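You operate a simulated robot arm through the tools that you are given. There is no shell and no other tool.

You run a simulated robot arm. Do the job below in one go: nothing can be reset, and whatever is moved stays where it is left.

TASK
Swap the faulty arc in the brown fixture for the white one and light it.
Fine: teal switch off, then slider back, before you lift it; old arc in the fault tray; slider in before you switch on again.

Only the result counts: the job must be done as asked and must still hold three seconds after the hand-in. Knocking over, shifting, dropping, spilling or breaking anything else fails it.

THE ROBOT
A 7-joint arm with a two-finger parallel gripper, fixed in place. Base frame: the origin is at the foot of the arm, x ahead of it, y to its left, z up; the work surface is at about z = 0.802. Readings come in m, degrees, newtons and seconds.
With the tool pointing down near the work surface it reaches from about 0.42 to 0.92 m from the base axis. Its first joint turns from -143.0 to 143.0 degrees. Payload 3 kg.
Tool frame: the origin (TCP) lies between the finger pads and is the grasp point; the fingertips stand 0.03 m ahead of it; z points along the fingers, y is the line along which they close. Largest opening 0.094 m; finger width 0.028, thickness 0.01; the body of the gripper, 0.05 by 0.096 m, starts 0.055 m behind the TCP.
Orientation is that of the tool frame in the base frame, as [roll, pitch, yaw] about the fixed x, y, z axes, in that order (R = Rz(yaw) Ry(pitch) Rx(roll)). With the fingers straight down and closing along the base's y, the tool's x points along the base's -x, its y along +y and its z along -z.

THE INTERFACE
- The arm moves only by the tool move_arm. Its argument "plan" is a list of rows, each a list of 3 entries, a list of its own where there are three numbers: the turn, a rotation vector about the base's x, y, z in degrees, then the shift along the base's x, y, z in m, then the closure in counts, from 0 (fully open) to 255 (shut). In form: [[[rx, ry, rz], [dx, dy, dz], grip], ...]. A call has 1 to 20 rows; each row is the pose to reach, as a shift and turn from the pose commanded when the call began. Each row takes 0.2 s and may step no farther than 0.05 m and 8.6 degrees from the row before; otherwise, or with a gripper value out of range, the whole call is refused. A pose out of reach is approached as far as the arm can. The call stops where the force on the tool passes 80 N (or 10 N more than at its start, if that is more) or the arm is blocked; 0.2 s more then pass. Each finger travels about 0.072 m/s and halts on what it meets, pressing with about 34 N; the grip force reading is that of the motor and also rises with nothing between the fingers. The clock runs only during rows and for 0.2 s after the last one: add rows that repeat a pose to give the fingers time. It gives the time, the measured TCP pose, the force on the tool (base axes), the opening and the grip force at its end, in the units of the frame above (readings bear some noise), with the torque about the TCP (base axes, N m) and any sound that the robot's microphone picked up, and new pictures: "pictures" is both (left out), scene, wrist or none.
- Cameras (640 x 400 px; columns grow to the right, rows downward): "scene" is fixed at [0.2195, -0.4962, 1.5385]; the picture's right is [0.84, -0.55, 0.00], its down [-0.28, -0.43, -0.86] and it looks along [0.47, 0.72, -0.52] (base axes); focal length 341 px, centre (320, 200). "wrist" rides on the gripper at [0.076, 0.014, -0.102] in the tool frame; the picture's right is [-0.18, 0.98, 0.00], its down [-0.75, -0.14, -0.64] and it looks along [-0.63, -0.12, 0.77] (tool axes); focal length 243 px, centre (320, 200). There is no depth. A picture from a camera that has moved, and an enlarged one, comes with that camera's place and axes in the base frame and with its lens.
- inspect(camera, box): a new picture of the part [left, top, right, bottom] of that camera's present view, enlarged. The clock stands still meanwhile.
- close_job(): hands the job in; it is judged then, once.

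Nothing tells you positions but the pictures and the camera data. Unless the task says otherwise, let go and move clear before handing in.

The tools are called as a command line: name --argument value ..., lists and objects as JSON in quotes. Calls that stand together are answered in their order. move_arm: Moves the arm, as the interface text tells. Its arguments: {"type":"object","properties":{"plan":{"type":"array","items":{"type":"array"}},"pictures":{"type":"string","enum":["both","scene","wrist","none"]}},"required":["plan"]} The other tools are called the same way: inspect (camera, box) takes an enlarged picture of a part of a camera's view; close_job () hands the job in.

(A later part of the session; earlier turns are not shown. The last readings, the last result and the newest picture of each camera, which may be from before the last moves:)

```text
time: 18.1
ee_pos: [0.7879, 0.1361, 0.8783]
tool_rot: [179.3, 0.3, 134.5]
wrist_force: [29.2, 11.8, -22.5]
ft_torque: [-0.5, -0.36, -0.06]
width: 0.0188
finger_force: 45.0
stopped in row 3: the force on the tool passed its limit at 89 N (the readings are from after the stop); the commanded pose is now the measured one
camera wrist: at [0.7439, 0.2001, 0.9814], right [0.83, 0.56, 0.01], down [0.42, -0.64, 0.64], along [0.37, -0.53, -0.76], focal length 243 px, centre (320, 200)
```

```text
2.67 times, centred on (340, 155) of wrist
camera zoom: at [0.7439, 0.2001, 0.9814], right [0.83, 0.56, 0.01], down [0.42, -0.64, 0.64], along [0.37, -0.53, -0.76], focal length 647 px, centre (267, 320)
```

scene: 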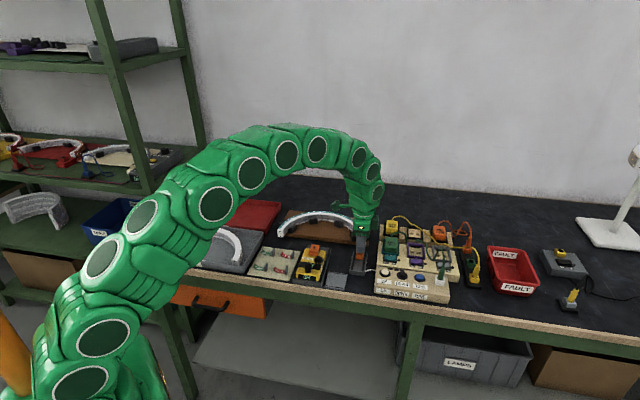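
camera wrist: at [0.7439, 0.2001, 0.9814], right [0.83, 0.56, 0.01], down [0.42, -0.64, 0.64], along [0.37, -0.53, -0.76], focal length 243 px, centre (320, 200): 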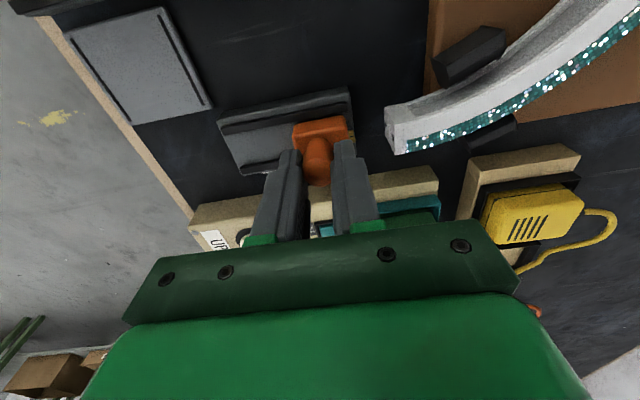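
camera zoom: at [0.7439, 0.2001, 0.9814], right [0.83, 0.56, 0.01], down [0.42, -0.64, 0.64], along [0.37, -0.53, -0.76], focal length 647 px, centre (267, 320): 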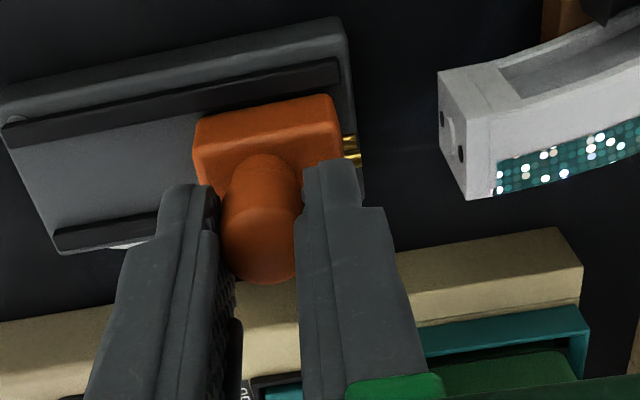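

The slider hit its stop firmly after only about 2 mm more, so it is fully back. I'll release, lift, and move to hover above the apex of the old arc.

move_arm --plan '[[[0, 0, 0], [0, 0, 0], 179], [[0, 0, 0], [0, 0, 0], 179], [[0, 0, 0], [0, 0, 0.03], 179], [[0, 0, 0], [0, 0, 0.07], 128], [[0, 0, 0], [-0.01, 0.02, 0.11], 90], [[0, 0, 0], [-0.015, 0.06, 0.13], 60], [[0, 0, 0], [-0.015, 0.1, 0.15], 60], [[0, 0, 0], [0.0, 0.145, 0.15], 60], [[0, 0, 0], [0.02, 0.185, 0.15], 60], [[0, 0, 0], [0.02, 0.185, 0.15], 60]]'

inspect --camera "wrist" --box '[180, 0, 500, 200]'

inspect --camera "scene" --box '[260, 190, 400, 290]'

```text
time: 20.3
ee_pos: [0.8096, 0.3191, 1.034]
tool_rot: [179.4, 0.4, 134.4]
wrist_force: [0.8, 0.1, -0.9]
ft_torque: [0.0, -0.01, 0.04]
width: 0.0722
finger_force: 0.1
camera wrist: at [0.766, 0.3832, 1.1357], right [0.83, 0.56, 0.01], down [0.42, -0.64, 0.64], along [0.37, -0.53, -0.76], focal length 243 px, centre (320, 200)
```

scene: 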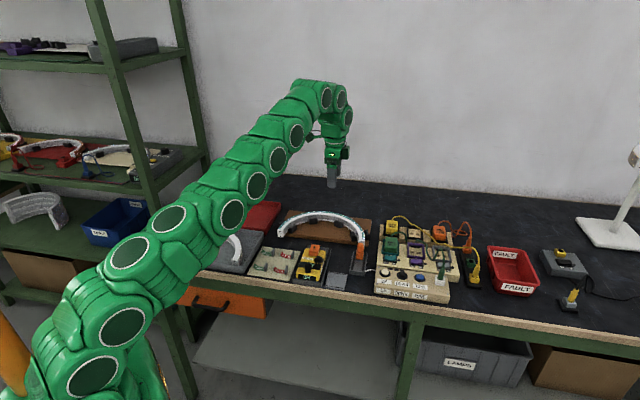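
wrist: 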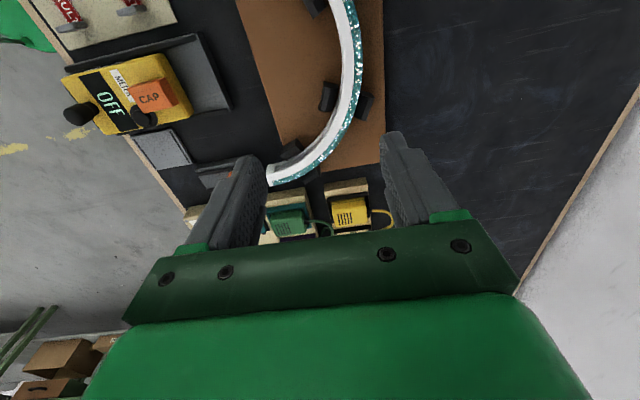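

```text
2.00 times, centred on (340, 100) of wrist
camera zoom: at [0.766, 0.3832, 1.1357], right [0.83, 0.56, 0.01], down [0.42, -0.64, 0.64], along [0.37, -0.53, -0.76], focal length 485 px, centre (280, 400)
```

zoom: 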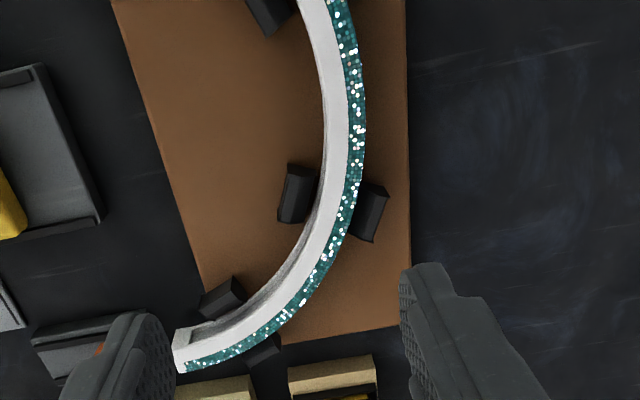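

```text
4.00 times, centred on (330, 240) of scene
camera zoom: at [0.2195, -0.4962, 1.5385], right [0.84, -0.55, 0.0], down [-0.28, -0.43, -0.86], along [0.47, 0.72, -0.52], focal length 1364 px, centre (280, 40)
```

zoom: 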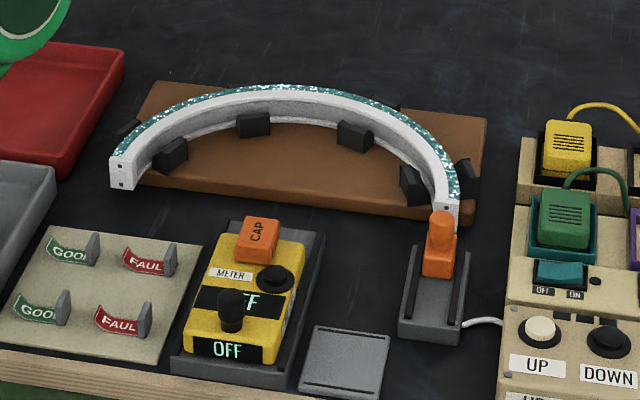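

The arc's circle centre comes out near (0.722, 0.273) with a mean radius of about 0.139, which puts the apex at about (0.821, 0.370). The middle between the two inner clips is free for the fingers. I'll level the tool and hover lower over the apex.

move_arm --plan '[[[-0.06, 0.35, 0], [0.006, 0.025, -0.01], 60], [[-0.13, 0.71, 0], [0.0114, 0.0506, -0.03], 60], [[-0.13, 0.71, 0], [0.0114, 0.0506, -0.06], 60], [[-0.13, 0.71, 0], [0.0114, 0.0506, -0.09], 60], [[-0.13, 0.71, 0], [0.0114, 0.0506, -0.1], 60], [[-0.13, 0.71, 0], [0.0114, 0.0506, -0.1], 60]]'

inspect --camera "wrist" --box '[160, 0, 480, 200]'

inspect --camera "scene" --box '[260, 170, 400, 270]'

```text
time: 21.7
ee_pos: [0.821, 0.371, 0.9302]
tool_rot: [180.0, 0.0, 134.3]
wrist_force: [-0.2, -0.8, 0.0]
ft_torque: [0.01, 0.01, 0.01]
width: 0.0718
finger_force: 0.0
out of reach, approached as far as the arm can: row 1, 2, 3
camera wrist: at [0.7778, 0.4358, 1.0319], right [0.83, 0.56, 0.0], down [0.43, -0.64, 0.64], along [0.36, -0.53, -0.77], focal length 243 px, centre (320, 200)
```

scene: 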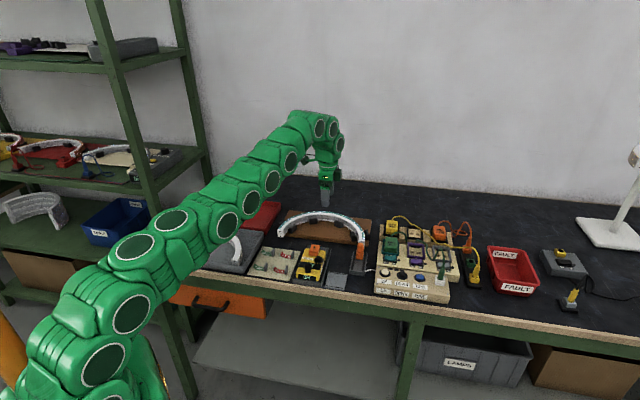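
wrist: 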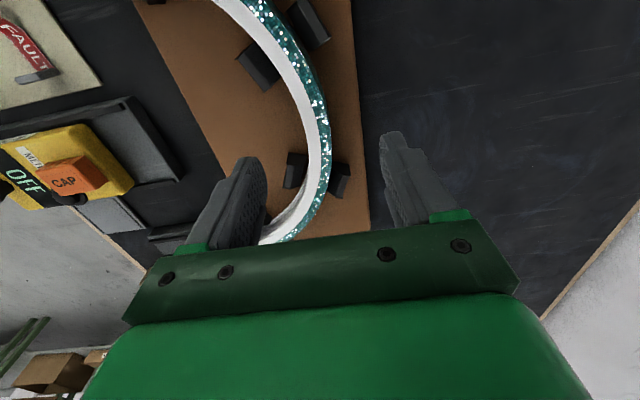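

```text
2.00 times, centred on (320, 100) of wrist
camera zoom: at [0.7778, 0.4358, 1.0319], right [0.83, 0.56, 0.0], down [0.43, -0.64, 0.64], along [0.36, -0.53, -0.77], focal length 485 px, centre (320, 400)
```

zoom: 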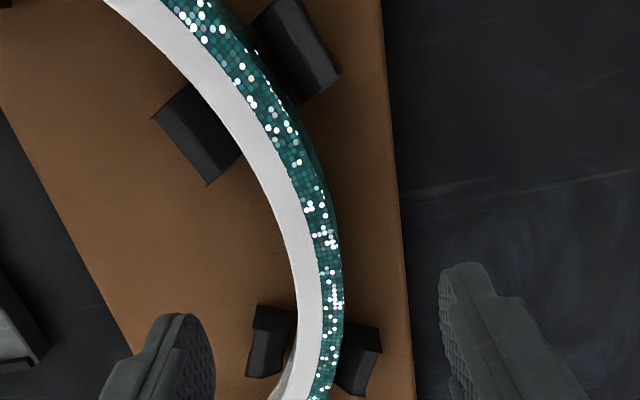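

```text
4.00 times, centred on (330, 220) of scene
camera zoom: at [0.2195, -0.4962, 1.5385], right [0.84, -0.55, 0.0], down [-0.28, -0.43, -0.86], along [0.47, 0.72, -0.52], focal length 1364 px, centre (280, 120)
```

zoom: 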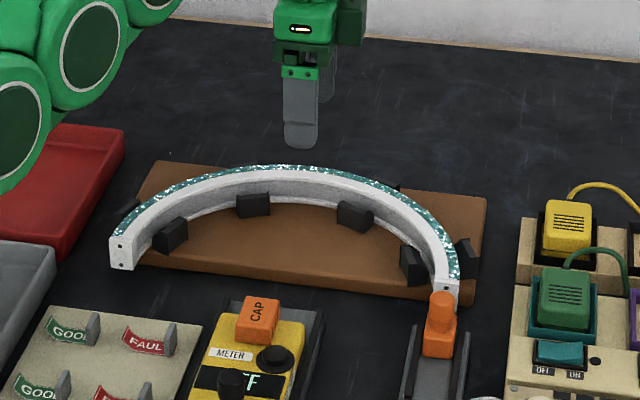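

The TCP is centred over the apex, whose wall spans w of about 0.838–0.856. I'll lower it so the fingertips stop just above the plate, then close.

move_arm --plan '[[[0, 0, 0], [0, 0, -0.03], 60], [[0, 0, 0], [0, 0, -0.055], 60], [[0, 0, 0], [0, 0, -0.07], 60], [[0, 0, 0], [0, 0, -0.076], 60], [[0, 0, 0], [0, 0, -0.079], 60], [[0, 0, 0], [0, 0, -0.079], 60]]'

inspect --camera "scene" --box '[260, 170, 400, 270]'

inspect --camera "wrist" --box '[180, 20, 500, 220]'

```text
time: 23.1
ee_pos: [0.8194, 0.3711, 0.8498]
tool_rot: [-180.0, -0.1, 134.3]
wrist_force: [0.3, -0.7, 0.4]
ft_torque: [-0.01, -0.02, -0.04]
width: 0.072
finger_force: 0.1
camera wrist: at [0.7762, 0.4365, 0.9525], right [0.83, 0.56, 0.0], down [0.43, -0.64, 0.64], along [0.36, -0.53, -0.77], focal length 243 px, centre (320, 200)
```

scene: 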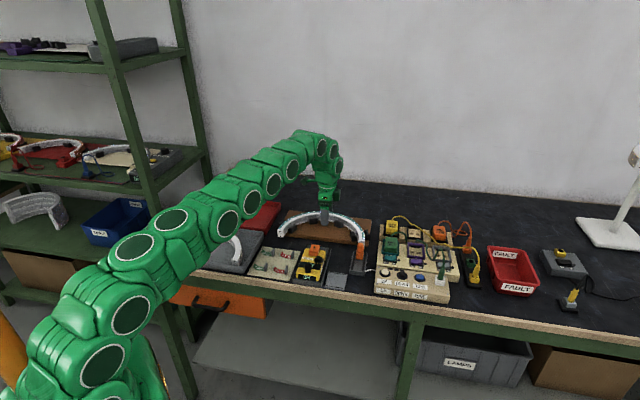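
wrist: 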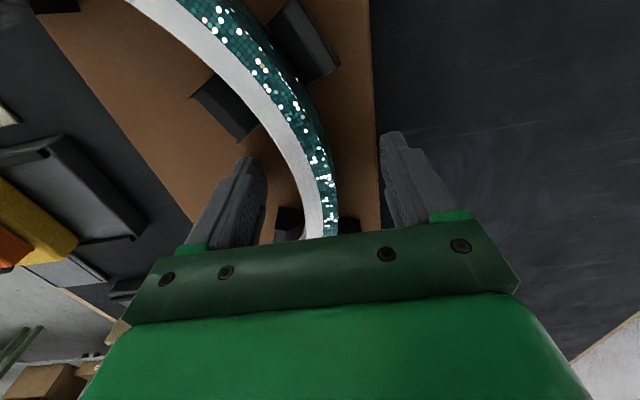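

```text
4.00 times, centred on (330, 220) of scene
camera zoom: at [0.2195, -0.4962, 1.5385], right [0.84, -0.55, 0.0], down [-0.28, -0.43, -0.86], along [0.47, 0.72, -0.52], focal length 1364 px, centre (280, 120)
```

zoom: 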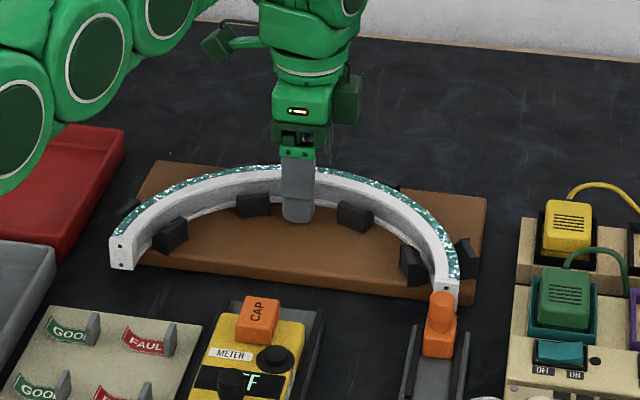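

```text
2.00 times, centred on (340, 120) of wrist
camera zoom: at [0.7762, 0.4365, 0.9525], right [0.83, 0.56, 0.0], down [0.43, -0.64, 0.64], along [0.36, -0.53, -0.77], focal length 485 px, centre (280, 360)
```

zoom: 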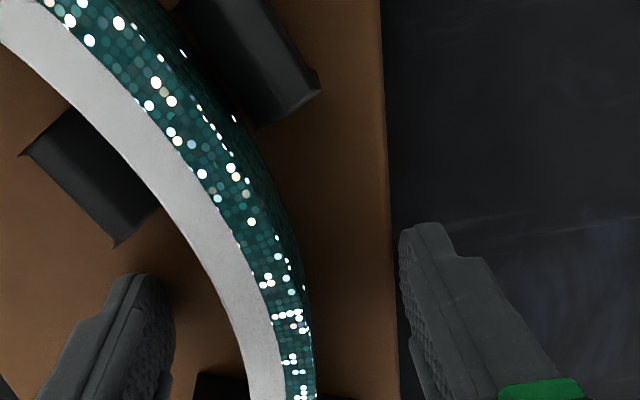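

The fingers straddle the wall with no contact below. Closing on the arc now.

move_arm --plan '[[[0, 0, 0], [0, 0, 0], 140], [[0, 0, 0], [0, 0, 0], 200], [[0, 0, 0], [0, 0, 0], 255], [[0, 0, 0], [0, 0, 0], 255], [[0, 0, 0], [0, 0, 0], 255]]'

inspect --camera "scene" --box '[260, 170, 400, 270]'

```text
time: 24.3
ee_pos: [0.821, 0.3719, 0.8496]
tool_rot: [180.0, -0.1, 134.4]
wrist_force: [0.8, -0.1, 2.3]
ft_torque: [0.01, 0.0, 0.09]
width: 0.0248
finger_force: 33.9
camera wrist: at [0.7762, 0.4364, 0.9526], right [0.83, 0.56, 0.0], down [0.43, -0.64, 0.64], along [0.36, -0.53, -0.77], focal length 243 px, centre (320, 200)
```

scene: 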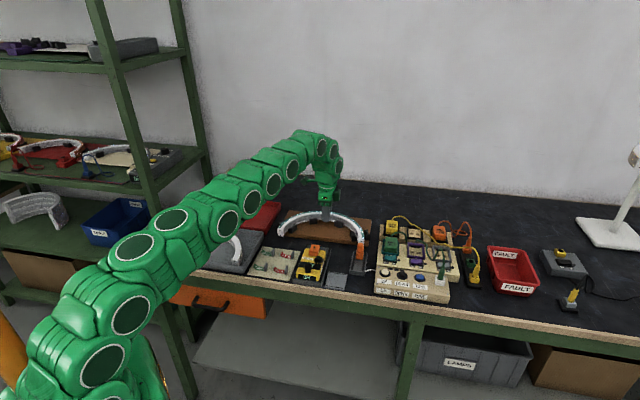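
wrist: 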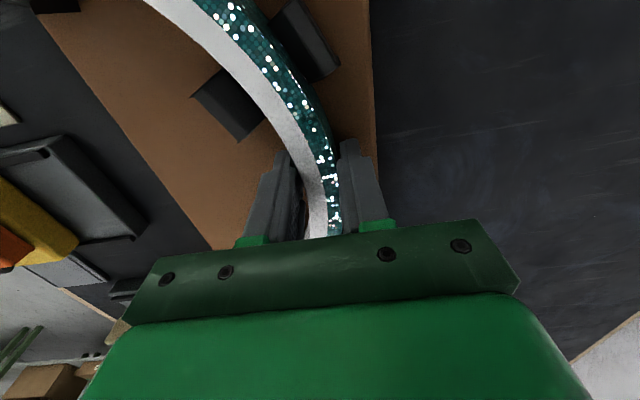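

```text
4.00 times, centred on (330, 220) of scene
camera zoom: at [0.2195, -0.4962, 1.5385], right [0.84, -0.55, 0.0], down [-0.28, -0.43, -0.86], along [0.47, 0.72, -0.52], focal length 1364 px, centre (280, 120)
```

zoom: 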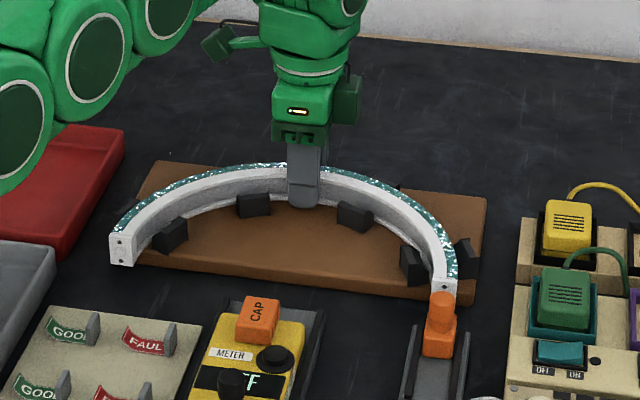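

I have the arc with a 25 mm opening and about 34 N. I'll lift it straight up a few centimetres and check that it comes free of the clips.

move_arm --plan '[[[0, 0, 0], [0, 0, 0.005], 255], [[0, 0, 0], [0, 0, 0.012], 255], [[0, 0, 0], [0, 0, 0.02], 255], [[0, 0, 0], [0, 0, 0.03], 255], [[0, 0, 0], [0, 0, 0.042], 255], [[0, 0, 0], [0, 0, 0.055], 255], [[0, 0, 0], [0, 0, 0.055], 255]]'

inspect --camera "scene" --box '[260, 170, 400, 270]'

```text
time: 25.9
ee_pos: [0.819, 0.3696, 0.9059]
tool_rot: [180.0, -0.1, 134.3]
wrist_force: [-0.4, 0.5, -2.2]
ft_torque: [0.04, -0.07, -0.03]
width: 0.025
finger_force: 34.5
camera wrist: at [0.7751, 0.4351, 1.0089], right [0.83, 0.56, 0.0], down [0.43, -0.64, 0.64], along [0.36, -0.53, -0.77], focal length 243 px, centre (320, 200)
```

scene: 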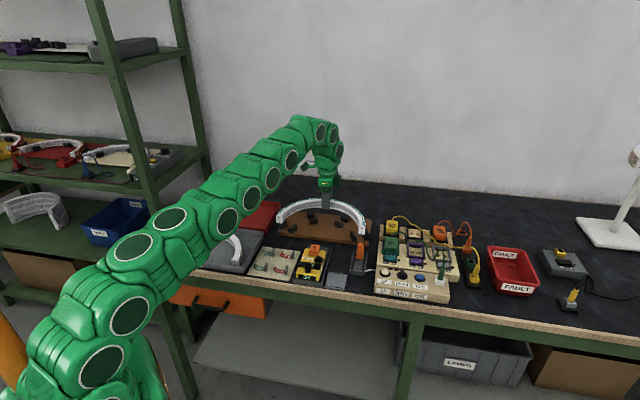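
wrist: 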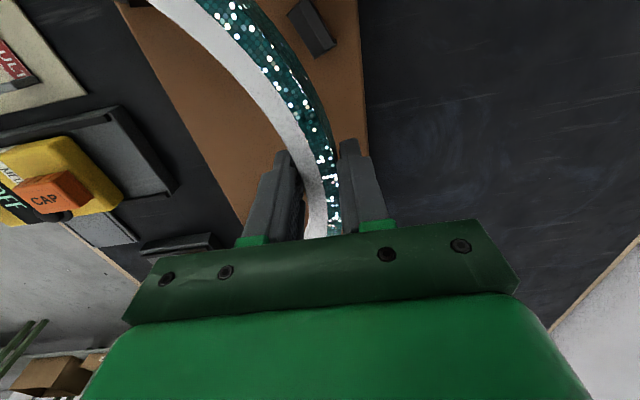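

```text
4.00 times, centred on (330, 220) of scene
camera zoom: at [0.2195, -0.4962, 1.5385], right [0.84, -0.55, 0.0], down [-0.28, -0.43, -0.86], along [0.47, 0.72, -0.52], focal length 1364 px, centre (280, 120)
```

zoom: 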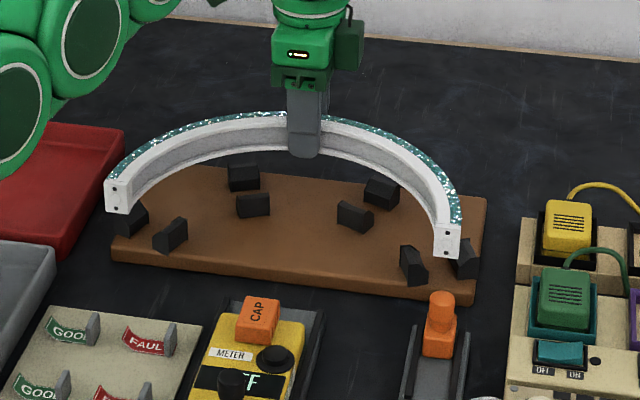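

The arc is free and hangs level. I'll carry it, clear of everything, to above the red FAULT tray.

move_arm --plan '[[[0, 0, 0], [-0.008, 0.01, 0.006], 255], [[0, 0, 0], [-0.025, 0.028, 0.012], 255], [[0, 0, 0], [-0.045, 0.05, 0.018], 255], [[0, 0, 0], [-0.065, 0.072, 0.02], 255], [[0, 0, 0], [-0.085, 0.094, 0.02], 255], [[0, 0, 0], [-0.105, 0.116, 0.02], 255], [[0, 0, 0], [-0.125, 0.138, 0.02], 255], [[0, 0, 0], [-0.145, 0.16, 0.02], 255], [[0, 0, 0], [-0.165, 0.182, 0.02], 255], [[0, 0, 0], [-0.185, 0.204, 0.02], 255], [[0, 0, 0], [-0.205, 0.226, 0.02], 255], [[0, 0, 0], [-0.223, 0.246, 0.02], 255], [[0, 0, 0], [-0.238, 0.263, 0.02], 255], [[0, 0, 0], [-0.2475, 0.2734, 0.02], 255], [[0, 0, 0], [-0.2475, 0.2734, 0.02], 255]]'

inspect --camera "scene" --box '[150, 150, 300, 260]'

inspect --camera "wrist" --box '[120, 0, 520, 240]'

```text
time: 29.1
ee_pos: [0.5682, 0.6435, 0.9274]
tool_rot: [-180.0, -0.1, 134.4]
wrist_force: [0.7, 0.0, -1.8]
ft_torque: [0.03, -0.08, -0.02]
width: 0.0249
finger_force: 34.3
camera wrist: at [0.5255, 0.7091, 1.0298], right [0.83, 0.56, 0.0], down [0.43, -0.64, 0.64], along [0.36, -0.53, -0.77], focal length 243 px, centre (320, 200)
```

scene: 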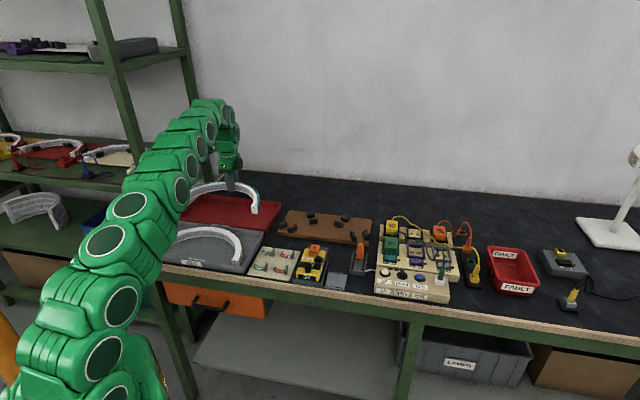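
wrist: 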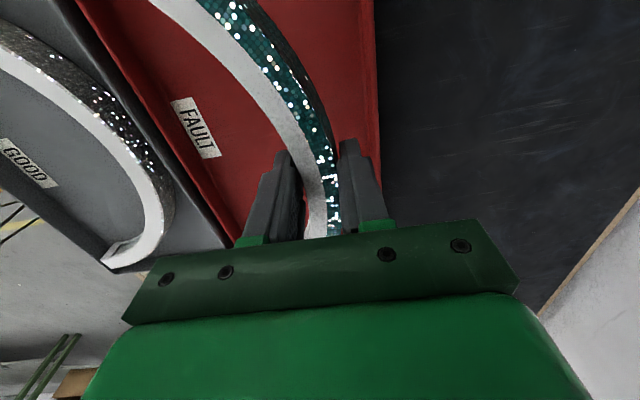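

```text
3.64 times, centred on (225, 205) of scene
camera zoom: at [0.2195, -0.4962, 1.5385], right [0.84, -0.55, 0.0], down [-0.28, -0.43, -0.86], along [0.47, 0.72, -0.52], focal length 1240 px, centre (666, 182)
```

zoom: 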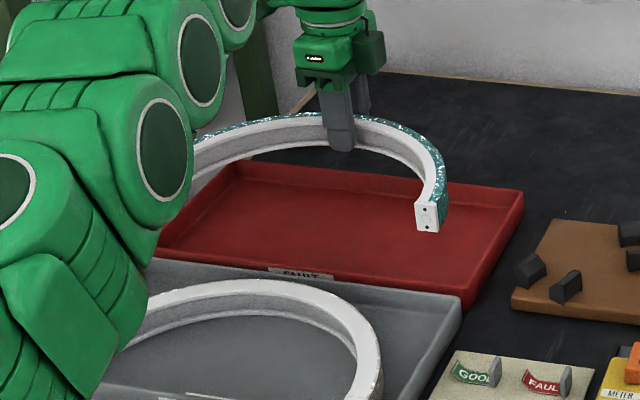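

```text
1.60 times, centred on (320, 120) of wrist
camera zoom: at [0.5255, 0.7091, 1.0298], right [0.83, 0.56, 0.0], down [0.43, -0.64, 0.64], along [0.36, -0.53, -0.77], focal length 388 px, centre (320, 328)
```

zoom: 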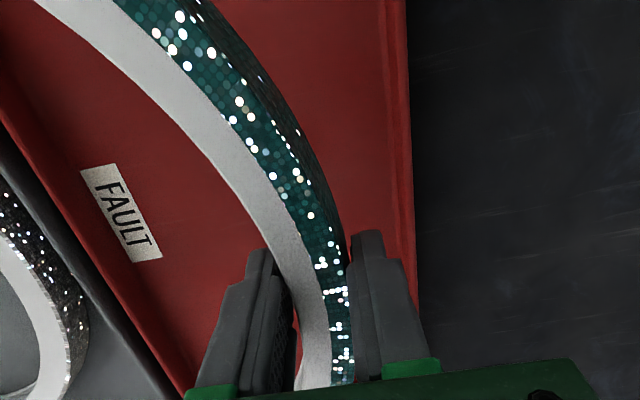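

The arc is above the red tray. The tray spans w of about 0.72–0.905, so I need to shift about 11 mm outward. I'll do that while lowering to just above the rim, then check clearances.

move_arm --plan '[[[0, 0, 0], [0.004, 0.004, -0.01], 255], [[0, 0, 0], [0.0081, 0.0079, -0.02], 255], [[0, 0, 0], [0.0081, 0.0079, -0.03], 255], [[0, 0, 0], [0.0081, 0.0079, -0.042], 255], [[0, 0, 0], [0.0081, 0.0079, -0.042], 255], [[0, 0, 0], [0.0081, 0.0079, -0.042], 255]]'

inspect --camera "scene" --box '[170, 170, 290, 250]'

inspect --camera "wrist" --box '[120, 0, 440, 200]'

```text
time: 30.5
ee_pos: [0.5793, 0.652, 0.8839]
tool_rot: [-179.9, 0.0, 134.4]
wrist_force: [-0.2, 0.2, -1.6]
ft_torque: [0.08, -0.02, -0.03]
width: 0.025
finger_force: 34.0
camera wrist: at [0.5358, 0.717, 0.9875], right [0.83, 0.56, 0.0], down [0.43, -0.64, 0.64], along [0.36, -0.53, -0.77], focal length 243 px, centre (320, 200)
```

scene: 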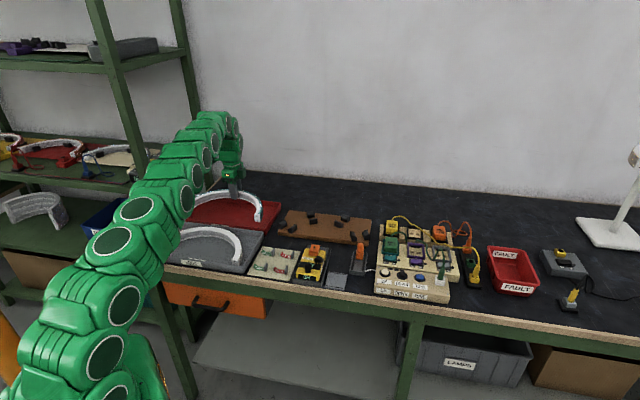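
wrist: 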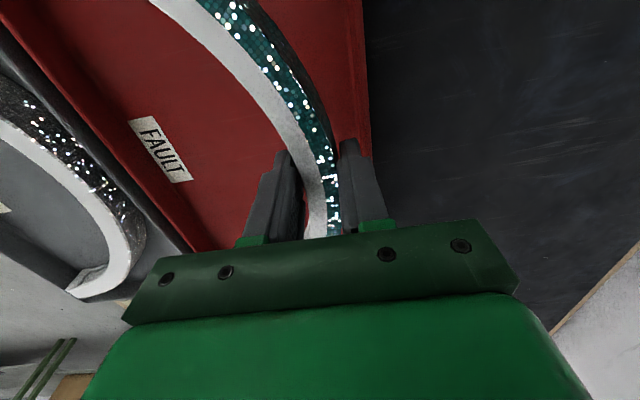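

```text
5.00 times, centred on (230, 210) of scene
camera zoom: at [0.2195, -0.4962, 1.5385], right [0.84, -0.55, 0.0], down [-0.28, -0.43, -0.86], along [0.47, 0.72, -0.52], focal length 1705 px, centre (770, 150)
```

zoom: 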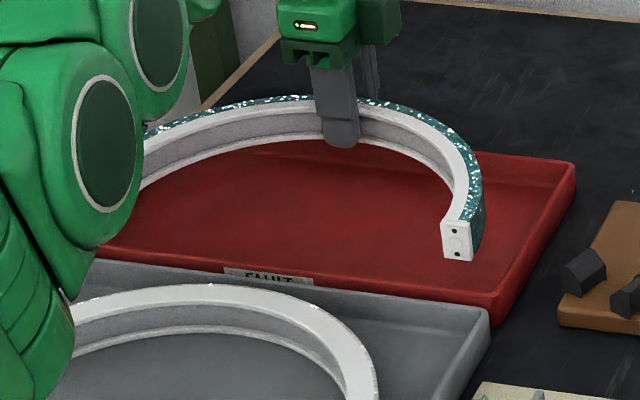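

```text
2.00 times, centred on (280, 100) of wrist
camera zoom: at [0.5358, 0.717, 0.9875], right [0.83, 0.56, 0.0], down [0.43, -0.64, 0.64], along [0.36, -0.53, -0.77], focal length 485 px, centre (400, 400)
```

zoom: 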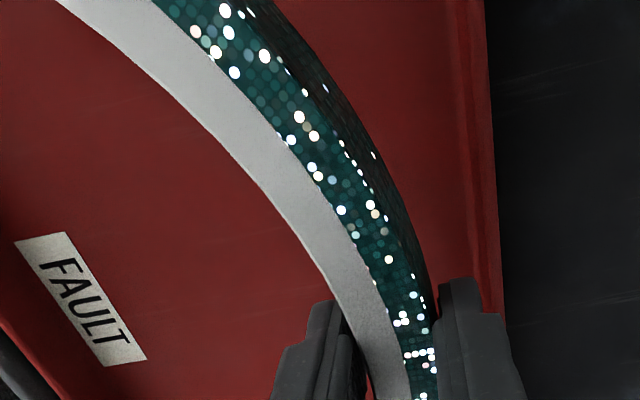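

Clearances look adequate: about 6 mm between the ends and the near wall, and about 5 mm between the outer finger and the far wall. I'll make a small centring shift and lower most of the way.

move_arm --plan '[[[0, 0, 0], [-0.0007, 0.0036, -0.006], 255], [[0, 0, 0], [-0.0007, 0.0036, -0.014], 255], [[0, 0, 0], [-0.0007, 0.0036, -0.022], 255], [[0, 0, 0], [-0.0007, 0.0036, -0.029], 255], [[0, 0, 0], [-0.0007, 0.0036, -0.034], 255], [[0, 0, 0], [-0.0007, 0.0036, -0.034], 255]]'

inspect --camera "scene" --box '[170, 170, 290, 250]'

inspect --camera "wrist" --box '[200, 0, 520, 200]'

```text
time: 31.9
ee_pos: [0.5769, 0.6557, 0.8482]
tool_rot: [179.8, -0.1, 134.4]
wrist_force: [0.8, -0.1, -2.2]
ft_torque: [0.07, -0.05, -0.01]
width: 0.0251
finger_force: 34.2
camera wrist: at [0.5348, 0.721, 0.9522], right [0.83, 0.56, 0.0], down [0.43, -0.64, 0.64], along [0.36, -0.53, -0.77], focal length 243 px, centre (320, 200)
```

scene: 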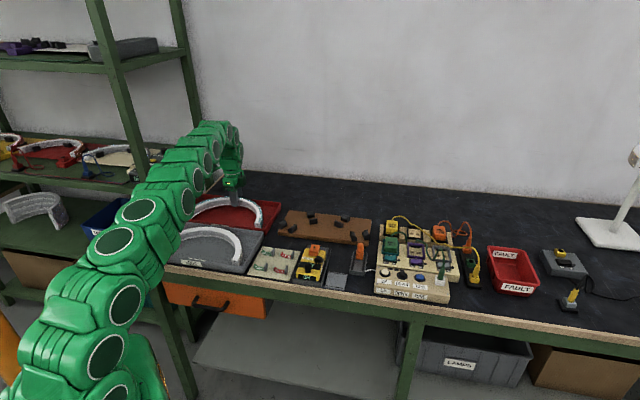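
wrist: 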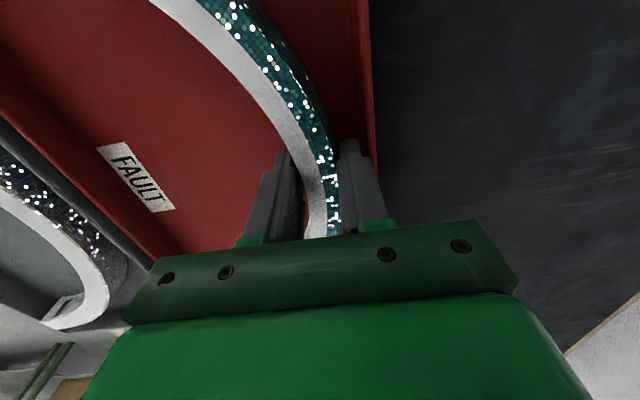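

```text
5.00 times, centred on (230, 210) of scene
camera zoom: at [0.2195, -0.4962, 1.5385], right [0.84, -0.55, 0.0], down [-0.28, -0.43, -0.86], along [0.47, 0.72, -0.52], focal length 1705 px, centre (770, 150)
```

zoom: 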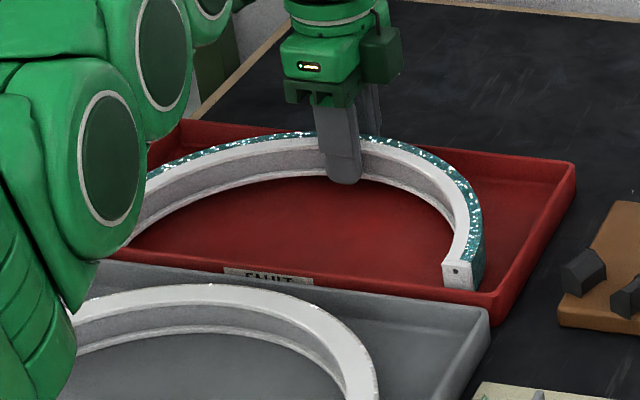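

```text
2.00 times, centred on (360, 100) of wrist
camera zoom: at [0.5348, 0.721, 0.9522], right [0.83, 0.56, 0.0], down [0.43, -0.64, 0.64], along [0.36, -0.53, -0.77], focal length 485 px, centre (240, 400)
```

zoom: 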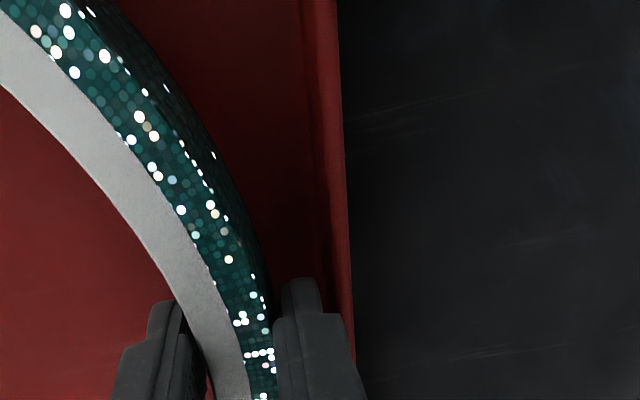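

The arc is inside the tray without contact. Lowering the last few millimetres.

move_arm --plan '[[[0, 0, 0], [0, 0, -0.002], 255], [[0, 0, 0], [0, 0, -0.004], 255], [[0, 0, 0], [0, 0, -0.005], 255]]' --pictures "none"

```text
time: 32.7
ee_pos: [0.5787, 0.6559, 0.8442]
tool_rot: [180.0, -0.2, 134.4]
wrist_force: [-0.4, -0.7, -2.1]
ft_torque: [0.04, -0.05, 0.0]
width: 0.0248
finger_force: 34.0
```

move_arm --plan '[[[0, 0, 0], [0, 0, -0.0015], 255], [[0, 0, 0], [0, 0, -0.003], 255]]' --pictures "none"

```text
time: 33.3
ee_pos: [0.5782, 0.6538, 0.8414]
tool_rot: [179.9, 0.0, 134.3]
wrist_force: [0.2, 0.2, -0.1]
ft_torque: [-0.41, -0.06, 0.02]
width: 0.0248
finger_force: 34.3
```

The weight is starting to rest on the tray floor. I'll go one more millimetre, then check.

move_arm --plan '[[[0, 0, 0], [0, 0, -0.001], 255]]' --pictures "none"

```text
time: 33.7
ee_pos: [0.5799, 0.6556, 0.8413]
tool_rot: [-180.0, -0.2, 134.4]
wrist_force: [0.7, -0.4, 0.7]
ft_torque: [-0.28, -0.05, 0.11]
width: 0.0247
finger_force: 33.8
```

It's resting on the floor. I'll open only slightly, so the outer finger stays off the tray wall, and then rise.

move_arm --plan '[[[0, 0, 0], [0, 0, 0], 185], [[0, 0, 0], [0, 0, 0], 179], [[0, 0, 0], [0, 0, 0], 179]]'

inspect --camera "wrist" --box '[200, 20, 520, 220]'

inspect --camera "scene" --box '[170, 170, 290, 250]'

```text
time: 34.5
ee_pos: [0.5796, 0.6552, 0.8415]
tool_rot: [-180.0, -0.1, 134.5]
wrist_force: [-0.3, 0.1, -0.7]
ft_torque: [0.01, 0.04, -0.01]
width: 0.0277
finger_force: 0.1
camera wrist: at [0.5359, 0.7202, 0.9436], right [0.83, 0.56, 0.0], down [0.43, -0.64, 0.64], along [0.36, -0.53, -0.77], focal length 243 px, centre (320, 200)
```

scene: 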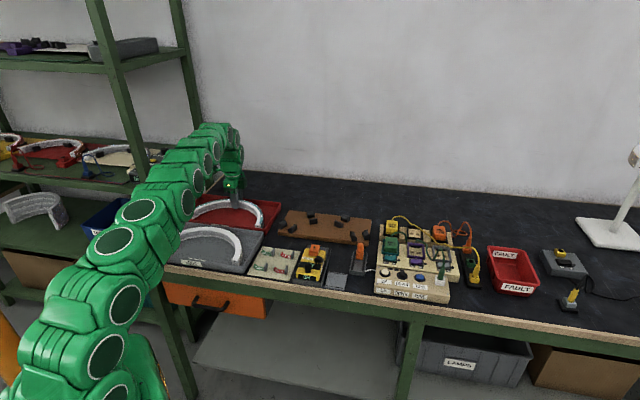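
wrist: 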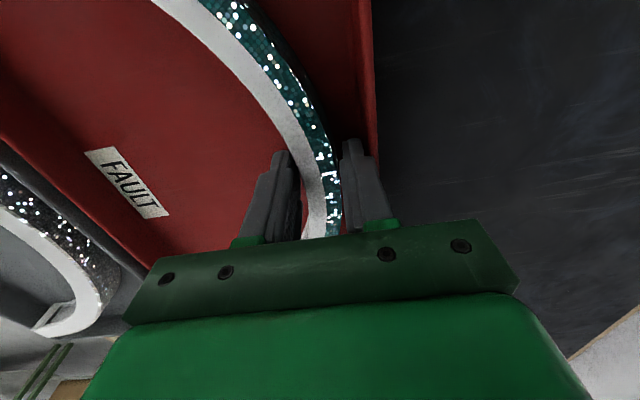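

```text
2.00 times, centred on (360, 120) of wrist
camera zoom: at [0.5359, 0.7202, 0.9436], right [0.83, 0.56, 0.0], down [0.43, -0.64, 0.64], along [0.36, -0.53, -0.77], focal length 485 px, centre (240, 360)
```

zoom: 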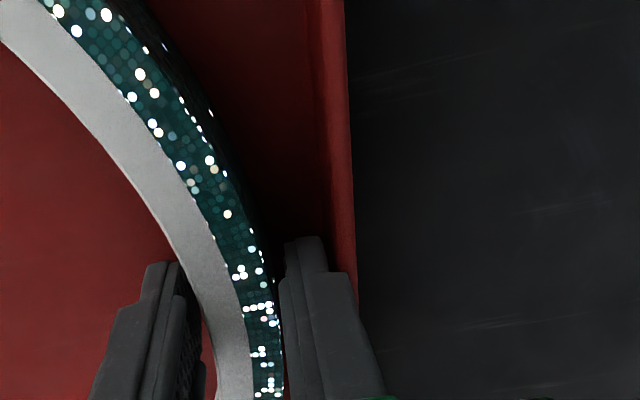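

```text
5.00 times, centred on (230, 210) of scene
camera zoom: at [0.2195, -0.4962, 1.5385], right [0.84, -0.55, 0.0], down [-0.28, -0.43, -0.86], along [0.47, 0.72, -0.52], focal length 1705 px, centre (770, 150)
```

zoom: 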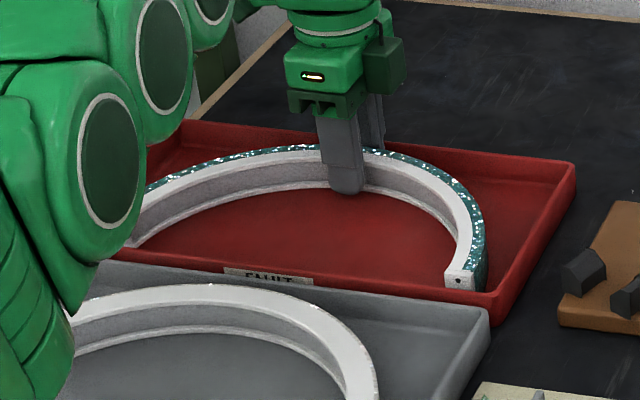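

The old arc lies in the fault tray, released. I'll rise straight up, slowly at first, then move to look at the white arc in the GOOD tray.

move_arm --plan '[[[0, 0, 0], [0, 0, 0.005], 179], [[0, 0, 0], [0, 0, 0.012], 179], [[0, 0, 0], [0, 0, 0.025], 179], [[0, 0, 0], [0, 0, 0.045], 179], [[0, 0, 0], [0, 0, 0.08], 150], [[0, 0, 0], [-0.01, -0.01, 0.12], 100], [[0, 0, 0], [-0.035, -0.03, 0.15], 60], [[0, 0, 0], [-0.065, -0.055, 0.17], 60], [[0, 0, 0], [-0.095, -0.08, 0.18], 60], [[0, 0, 0], [-0.12, -0.1, 0.18], 60], [[0, 0, 0], [-0.12, -0.1, 0.18], 60]]'

inspect --camera "scene" --box '[130, 180, 290, 280]'

inspect --camera "wrist" --box '[80, 0, 560, 240]'

```text
time: 36.9
ee_pos: [0.46, 0.558, 1.0208]
tool_rot: [-180.0, 0.0, 134.3]
wrist_force: [1.0, -0.9, 0.6]
ft_torque: [0.01, 0.0, 0.0]
width: 0.0718
finger_force: 0.0
camera wrist: at [0.4162, 0.6223, 1.1233], right [0.83, 0.56, 0.0], down [0.43, -0.64, 0.64], along [0.36, -0.53, -0.77], focal length 243 px, centre (320, 200)
```

scene: 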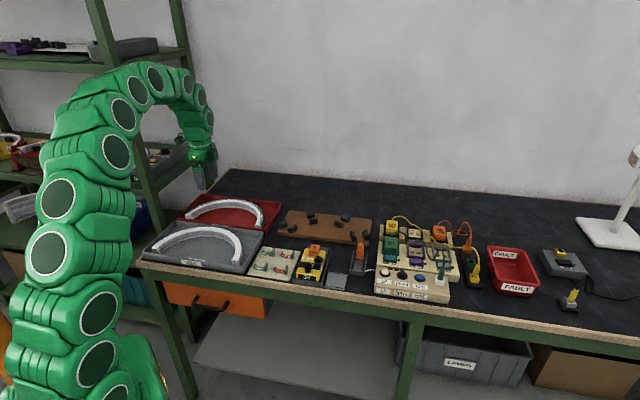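
wrist: 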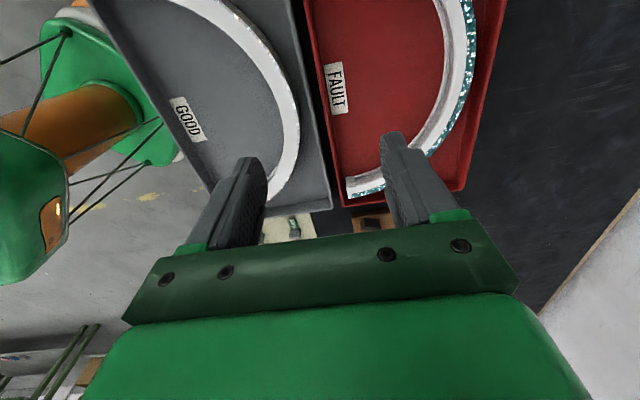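

```text
4.00 times, centred on (210, 230) of scene
camera zoom: at [0.2195, -0.4962, 1.5385], right [0.84, -0.55, 0.0], down [-0.28, -0.43, -0.86], along [0.47, 0.72, -0.52], focal length 1364 px, centre (760, 80)
```

zoom: 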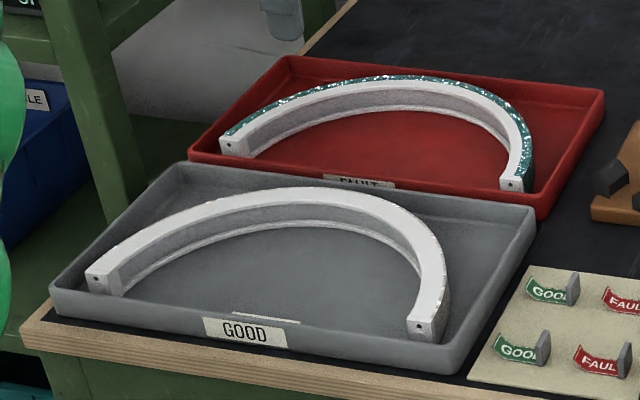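

```text
1.33 times, centred on (320, 120) of wrist
camera zoom: at [0.4162, 0.6223, 1.1233], right [0.83, 0.56, 0.0], down [0.43, -0.64, 0.64], along [0.36, -0.53, -0.77], focal length 324 px, centre (320, 307)
```

zoom: 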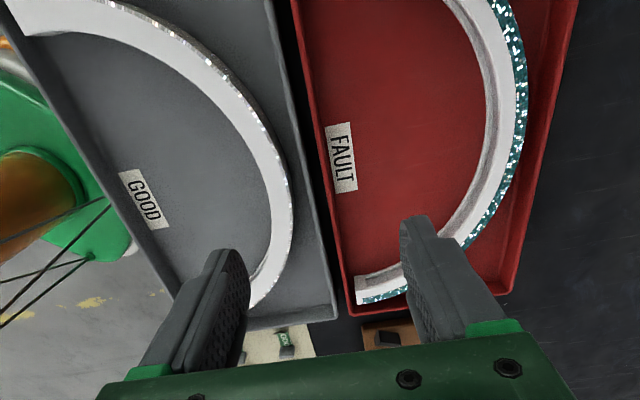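

Good: the old arc lies wholly in the FAULT tray. The white arc sits parallel to the bench axis with its apex near (0.444, 0.519), close to its tray's far wall. I'll hover low over its apex to measure the gap.

move_arm --plan '[[[0, 0, 0], [-0.008, -0.02, -0.01], 60], [[0, 0, 0], [-0.0164, -0.0392, -0.03], 60], [[0, 0, 0], [-0.0164, -0.0392, -0.06], 60], [[0, 0, 0], [-0.0164, -0.0392, -0.09], 60], [[0, 0, 0], [-0.0164, -0.0392, -0.1], 60], [[0, 0, 0], [-0.0164, -0.0392, -0.1], 60]]'

inspect --camera "wrist" --box '[200, 40, 440, 200]'

inspect --camera "wrist" --box '[120, 0, 520, 220]'

```text
time: 38.3
ee_pos: [0.4397, 0.5165, 0.9215]
tool_rot: [180.0, -0.1, 134.4]
wrist_force: [0.3, 0.0, 0.3]
ft_torque: [-0.04, 0.01, -0.03]
width: 0.0718
finger_force: 0.1
camera wrist: at [0.3965, 0.5814, 1.0238], right [0.83, 0.56, 0.0], down [0.43, -0.64, 0.64], along [0.36, -0.53, -0.77], focal length 243 px, centre (320, 200)
```

scene: 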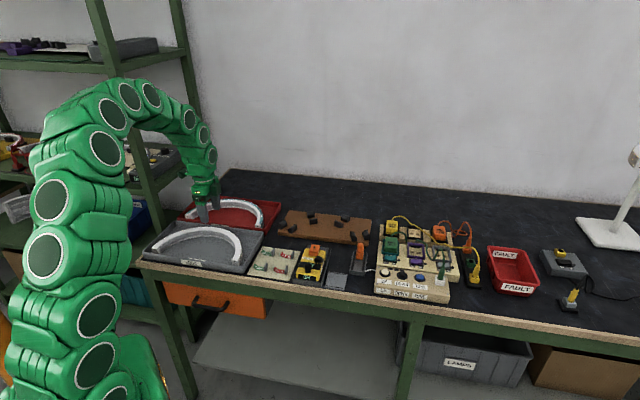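
wrist: 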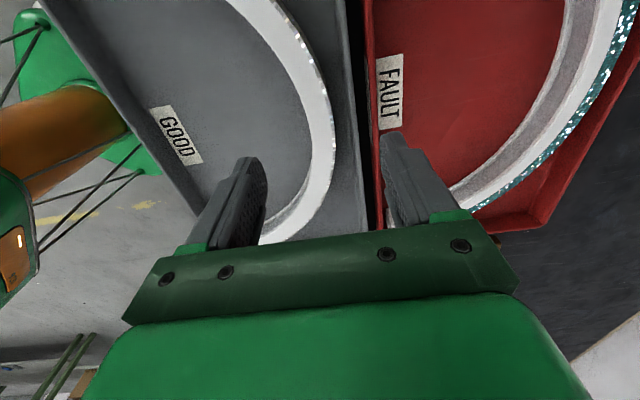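

```text
2.50 times, centred on (320, 120) of wrist
camera zoom: at [0.3965, 0.5814, 1.0238], right [0.83, 0.56, 0.0], down [0.43, -0.64, 0.64], along [0.36, -0.53, -0.77], focal length 606 px, centre (320, 400)
```

zoom: 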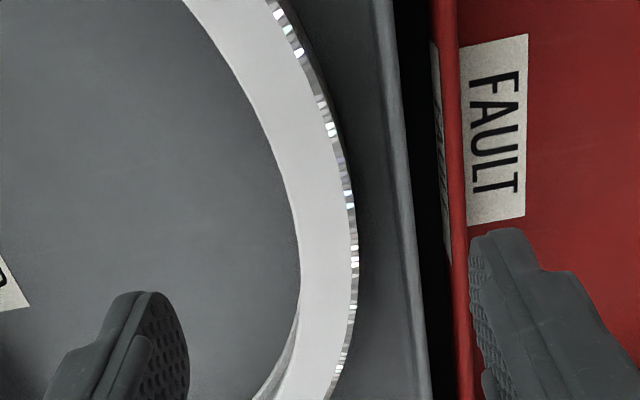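

```text
1.60 times, centred on (320, 110) of wrist
camera zoom: at [0.3965, 0.5814, 1.0238], right [0.83, 0.56, 0.0], down [0.43, -0.64, 0.64], along [0.36, -0.53, -0.77], focal length 388 px, centre (320, 344)
```

zoom: 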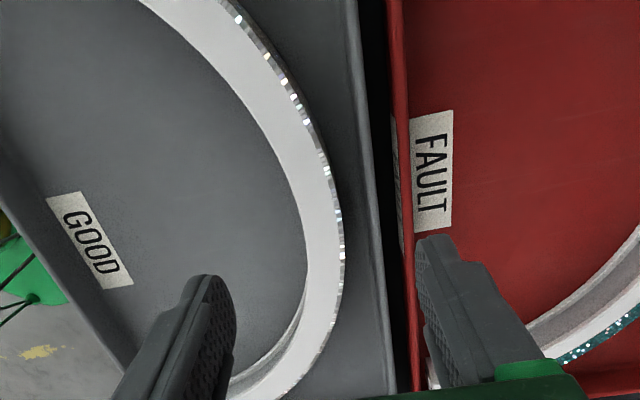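

The gap between the white arc's outer edge and the tray wall is about 14 mm, and a finger is 10 mm thick. I'll set a narrow opening, offset so the outer finger falls mid-gap, and go down to just above the arc to verify.

move_arm --plan '[[[0, 0, 0], [-0.0026, -0.0015, 0], 160], [[0, 0, 0], [-0.0052, -0.003, -0.015], 160], [[0, 0, 0], [-0.0052, -0.003, -0.03], 160], [[0, 0, 0], [-0.0052, -0.003, -0.042], 160], [[0, 0, 0], [-0.0052, -0.003, -0.048], 160], [[0, 0, 0], [-0.0052, -0.003, -0.048], 160]]'

inspect --camera "wrist" --box '[240, 80, 440, 230]'

inspect --camera "scene" --box '[150, 180, 270, 270]'

```text
time: 39.7
ee_pos: [0.4383, 0.5148, 0.8733]
tool_rot: [179.9, -0.1, 134.4]
wrist_force: [0.2, 1.3, 0.0]
ft_torque: [0.0, 0.0, 0.01]
width: 0.0353
finger_force: 0.0
camera wrist: at [0.3953, 0.5788, 0.9762], right [0.83, 0.56, 0.0], down [0.43, -0.64, 0.64], along [0.36, -0.53, -0.77], focal length 243 px, centre (320, 200)
```

scene: 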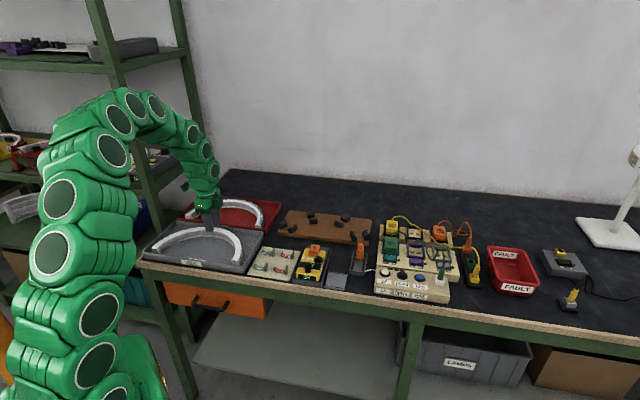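
wrist: 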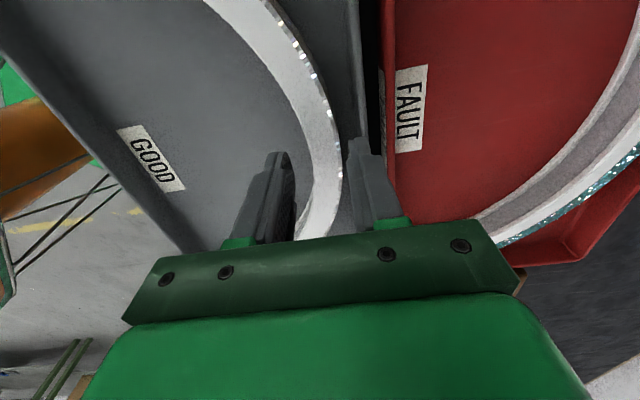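

```text
2.67 times, centred on (340, 155) of wrist
camera zoom: at [0.3953, 0.5788, 0.9762], right [0.83, 0.56, 0.0], down [0.43, -0.64, 0.64], along [0.36, -0.53, -0.77], focal length 647 px, centre (267, 320)
```

zoom: 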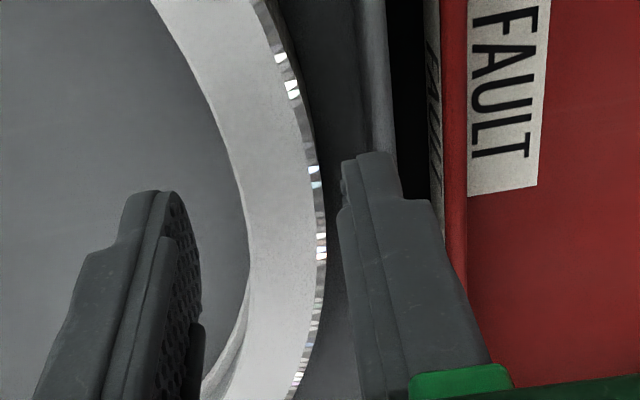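

```text
4.44 times, centred on (210, 225) of scene
camera zoom: at [0.2195, -0.4962, 1.5385], right [0.84, -0.55, 0.0], down [-0.28, -0.43, -0.86], along [0.47, 0.72, -0.52], focal length 1515 px, centre (809, 89)
```

zoom: 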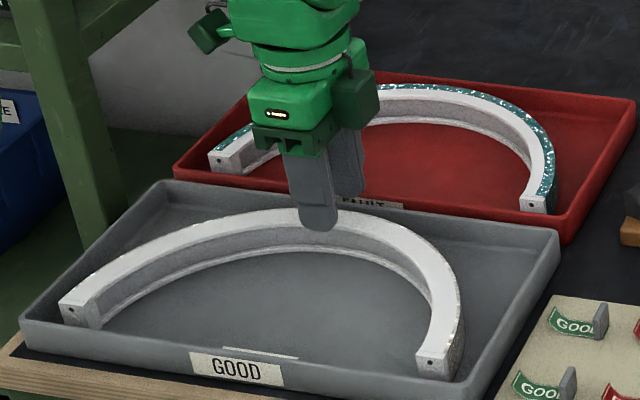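

The outer finger is about level with the wall's inner edge at this opening. I'll zoom in to measure the rim precisely before going lower.

inspect --camera "wrist" --box '[310, 90, 400, 150]'

inspect --camera "scene" --box '[190, 190, 240, 240]'

```text
6.67 times, centred on (355, 120) of wrist
camera zoom: at [0.3953, 0.5788, 0.9762], right [0.83, 0.56, 0.0], down [0.43, -0.64, 0.64], along [0.36, -0.53, -0.77], focal length 1618 px, centre (87, 733)
```

zoom: 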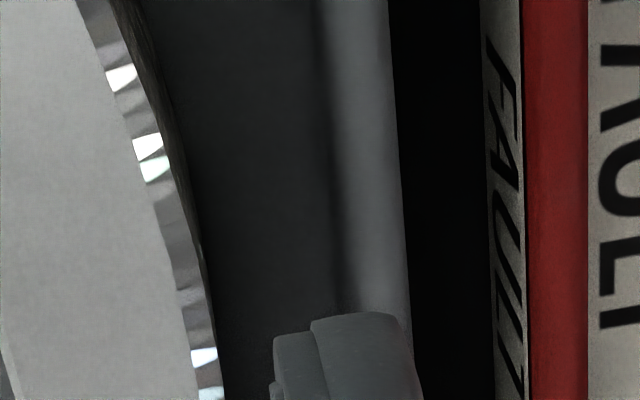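

```text
8.00 times, centred on (215, 215) of scene
camera zoom: at [0.2195, -0.4962, 1.5385], right [0.84, -0.55, 0.0], down [-0.28, -0.43, -0.86], along [0.47, 0.72, -0.52], focal length 2728 px, centre (1160, 80)
```

zoom: 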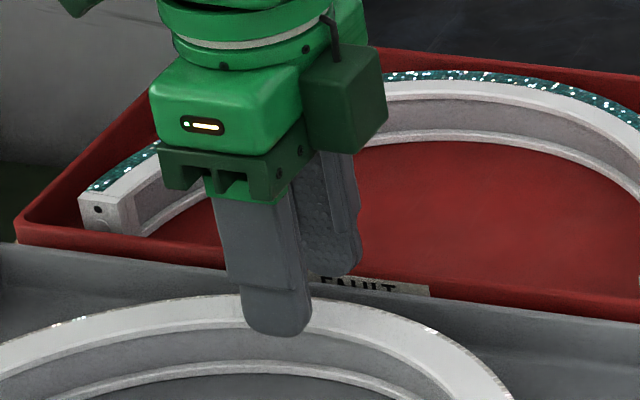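

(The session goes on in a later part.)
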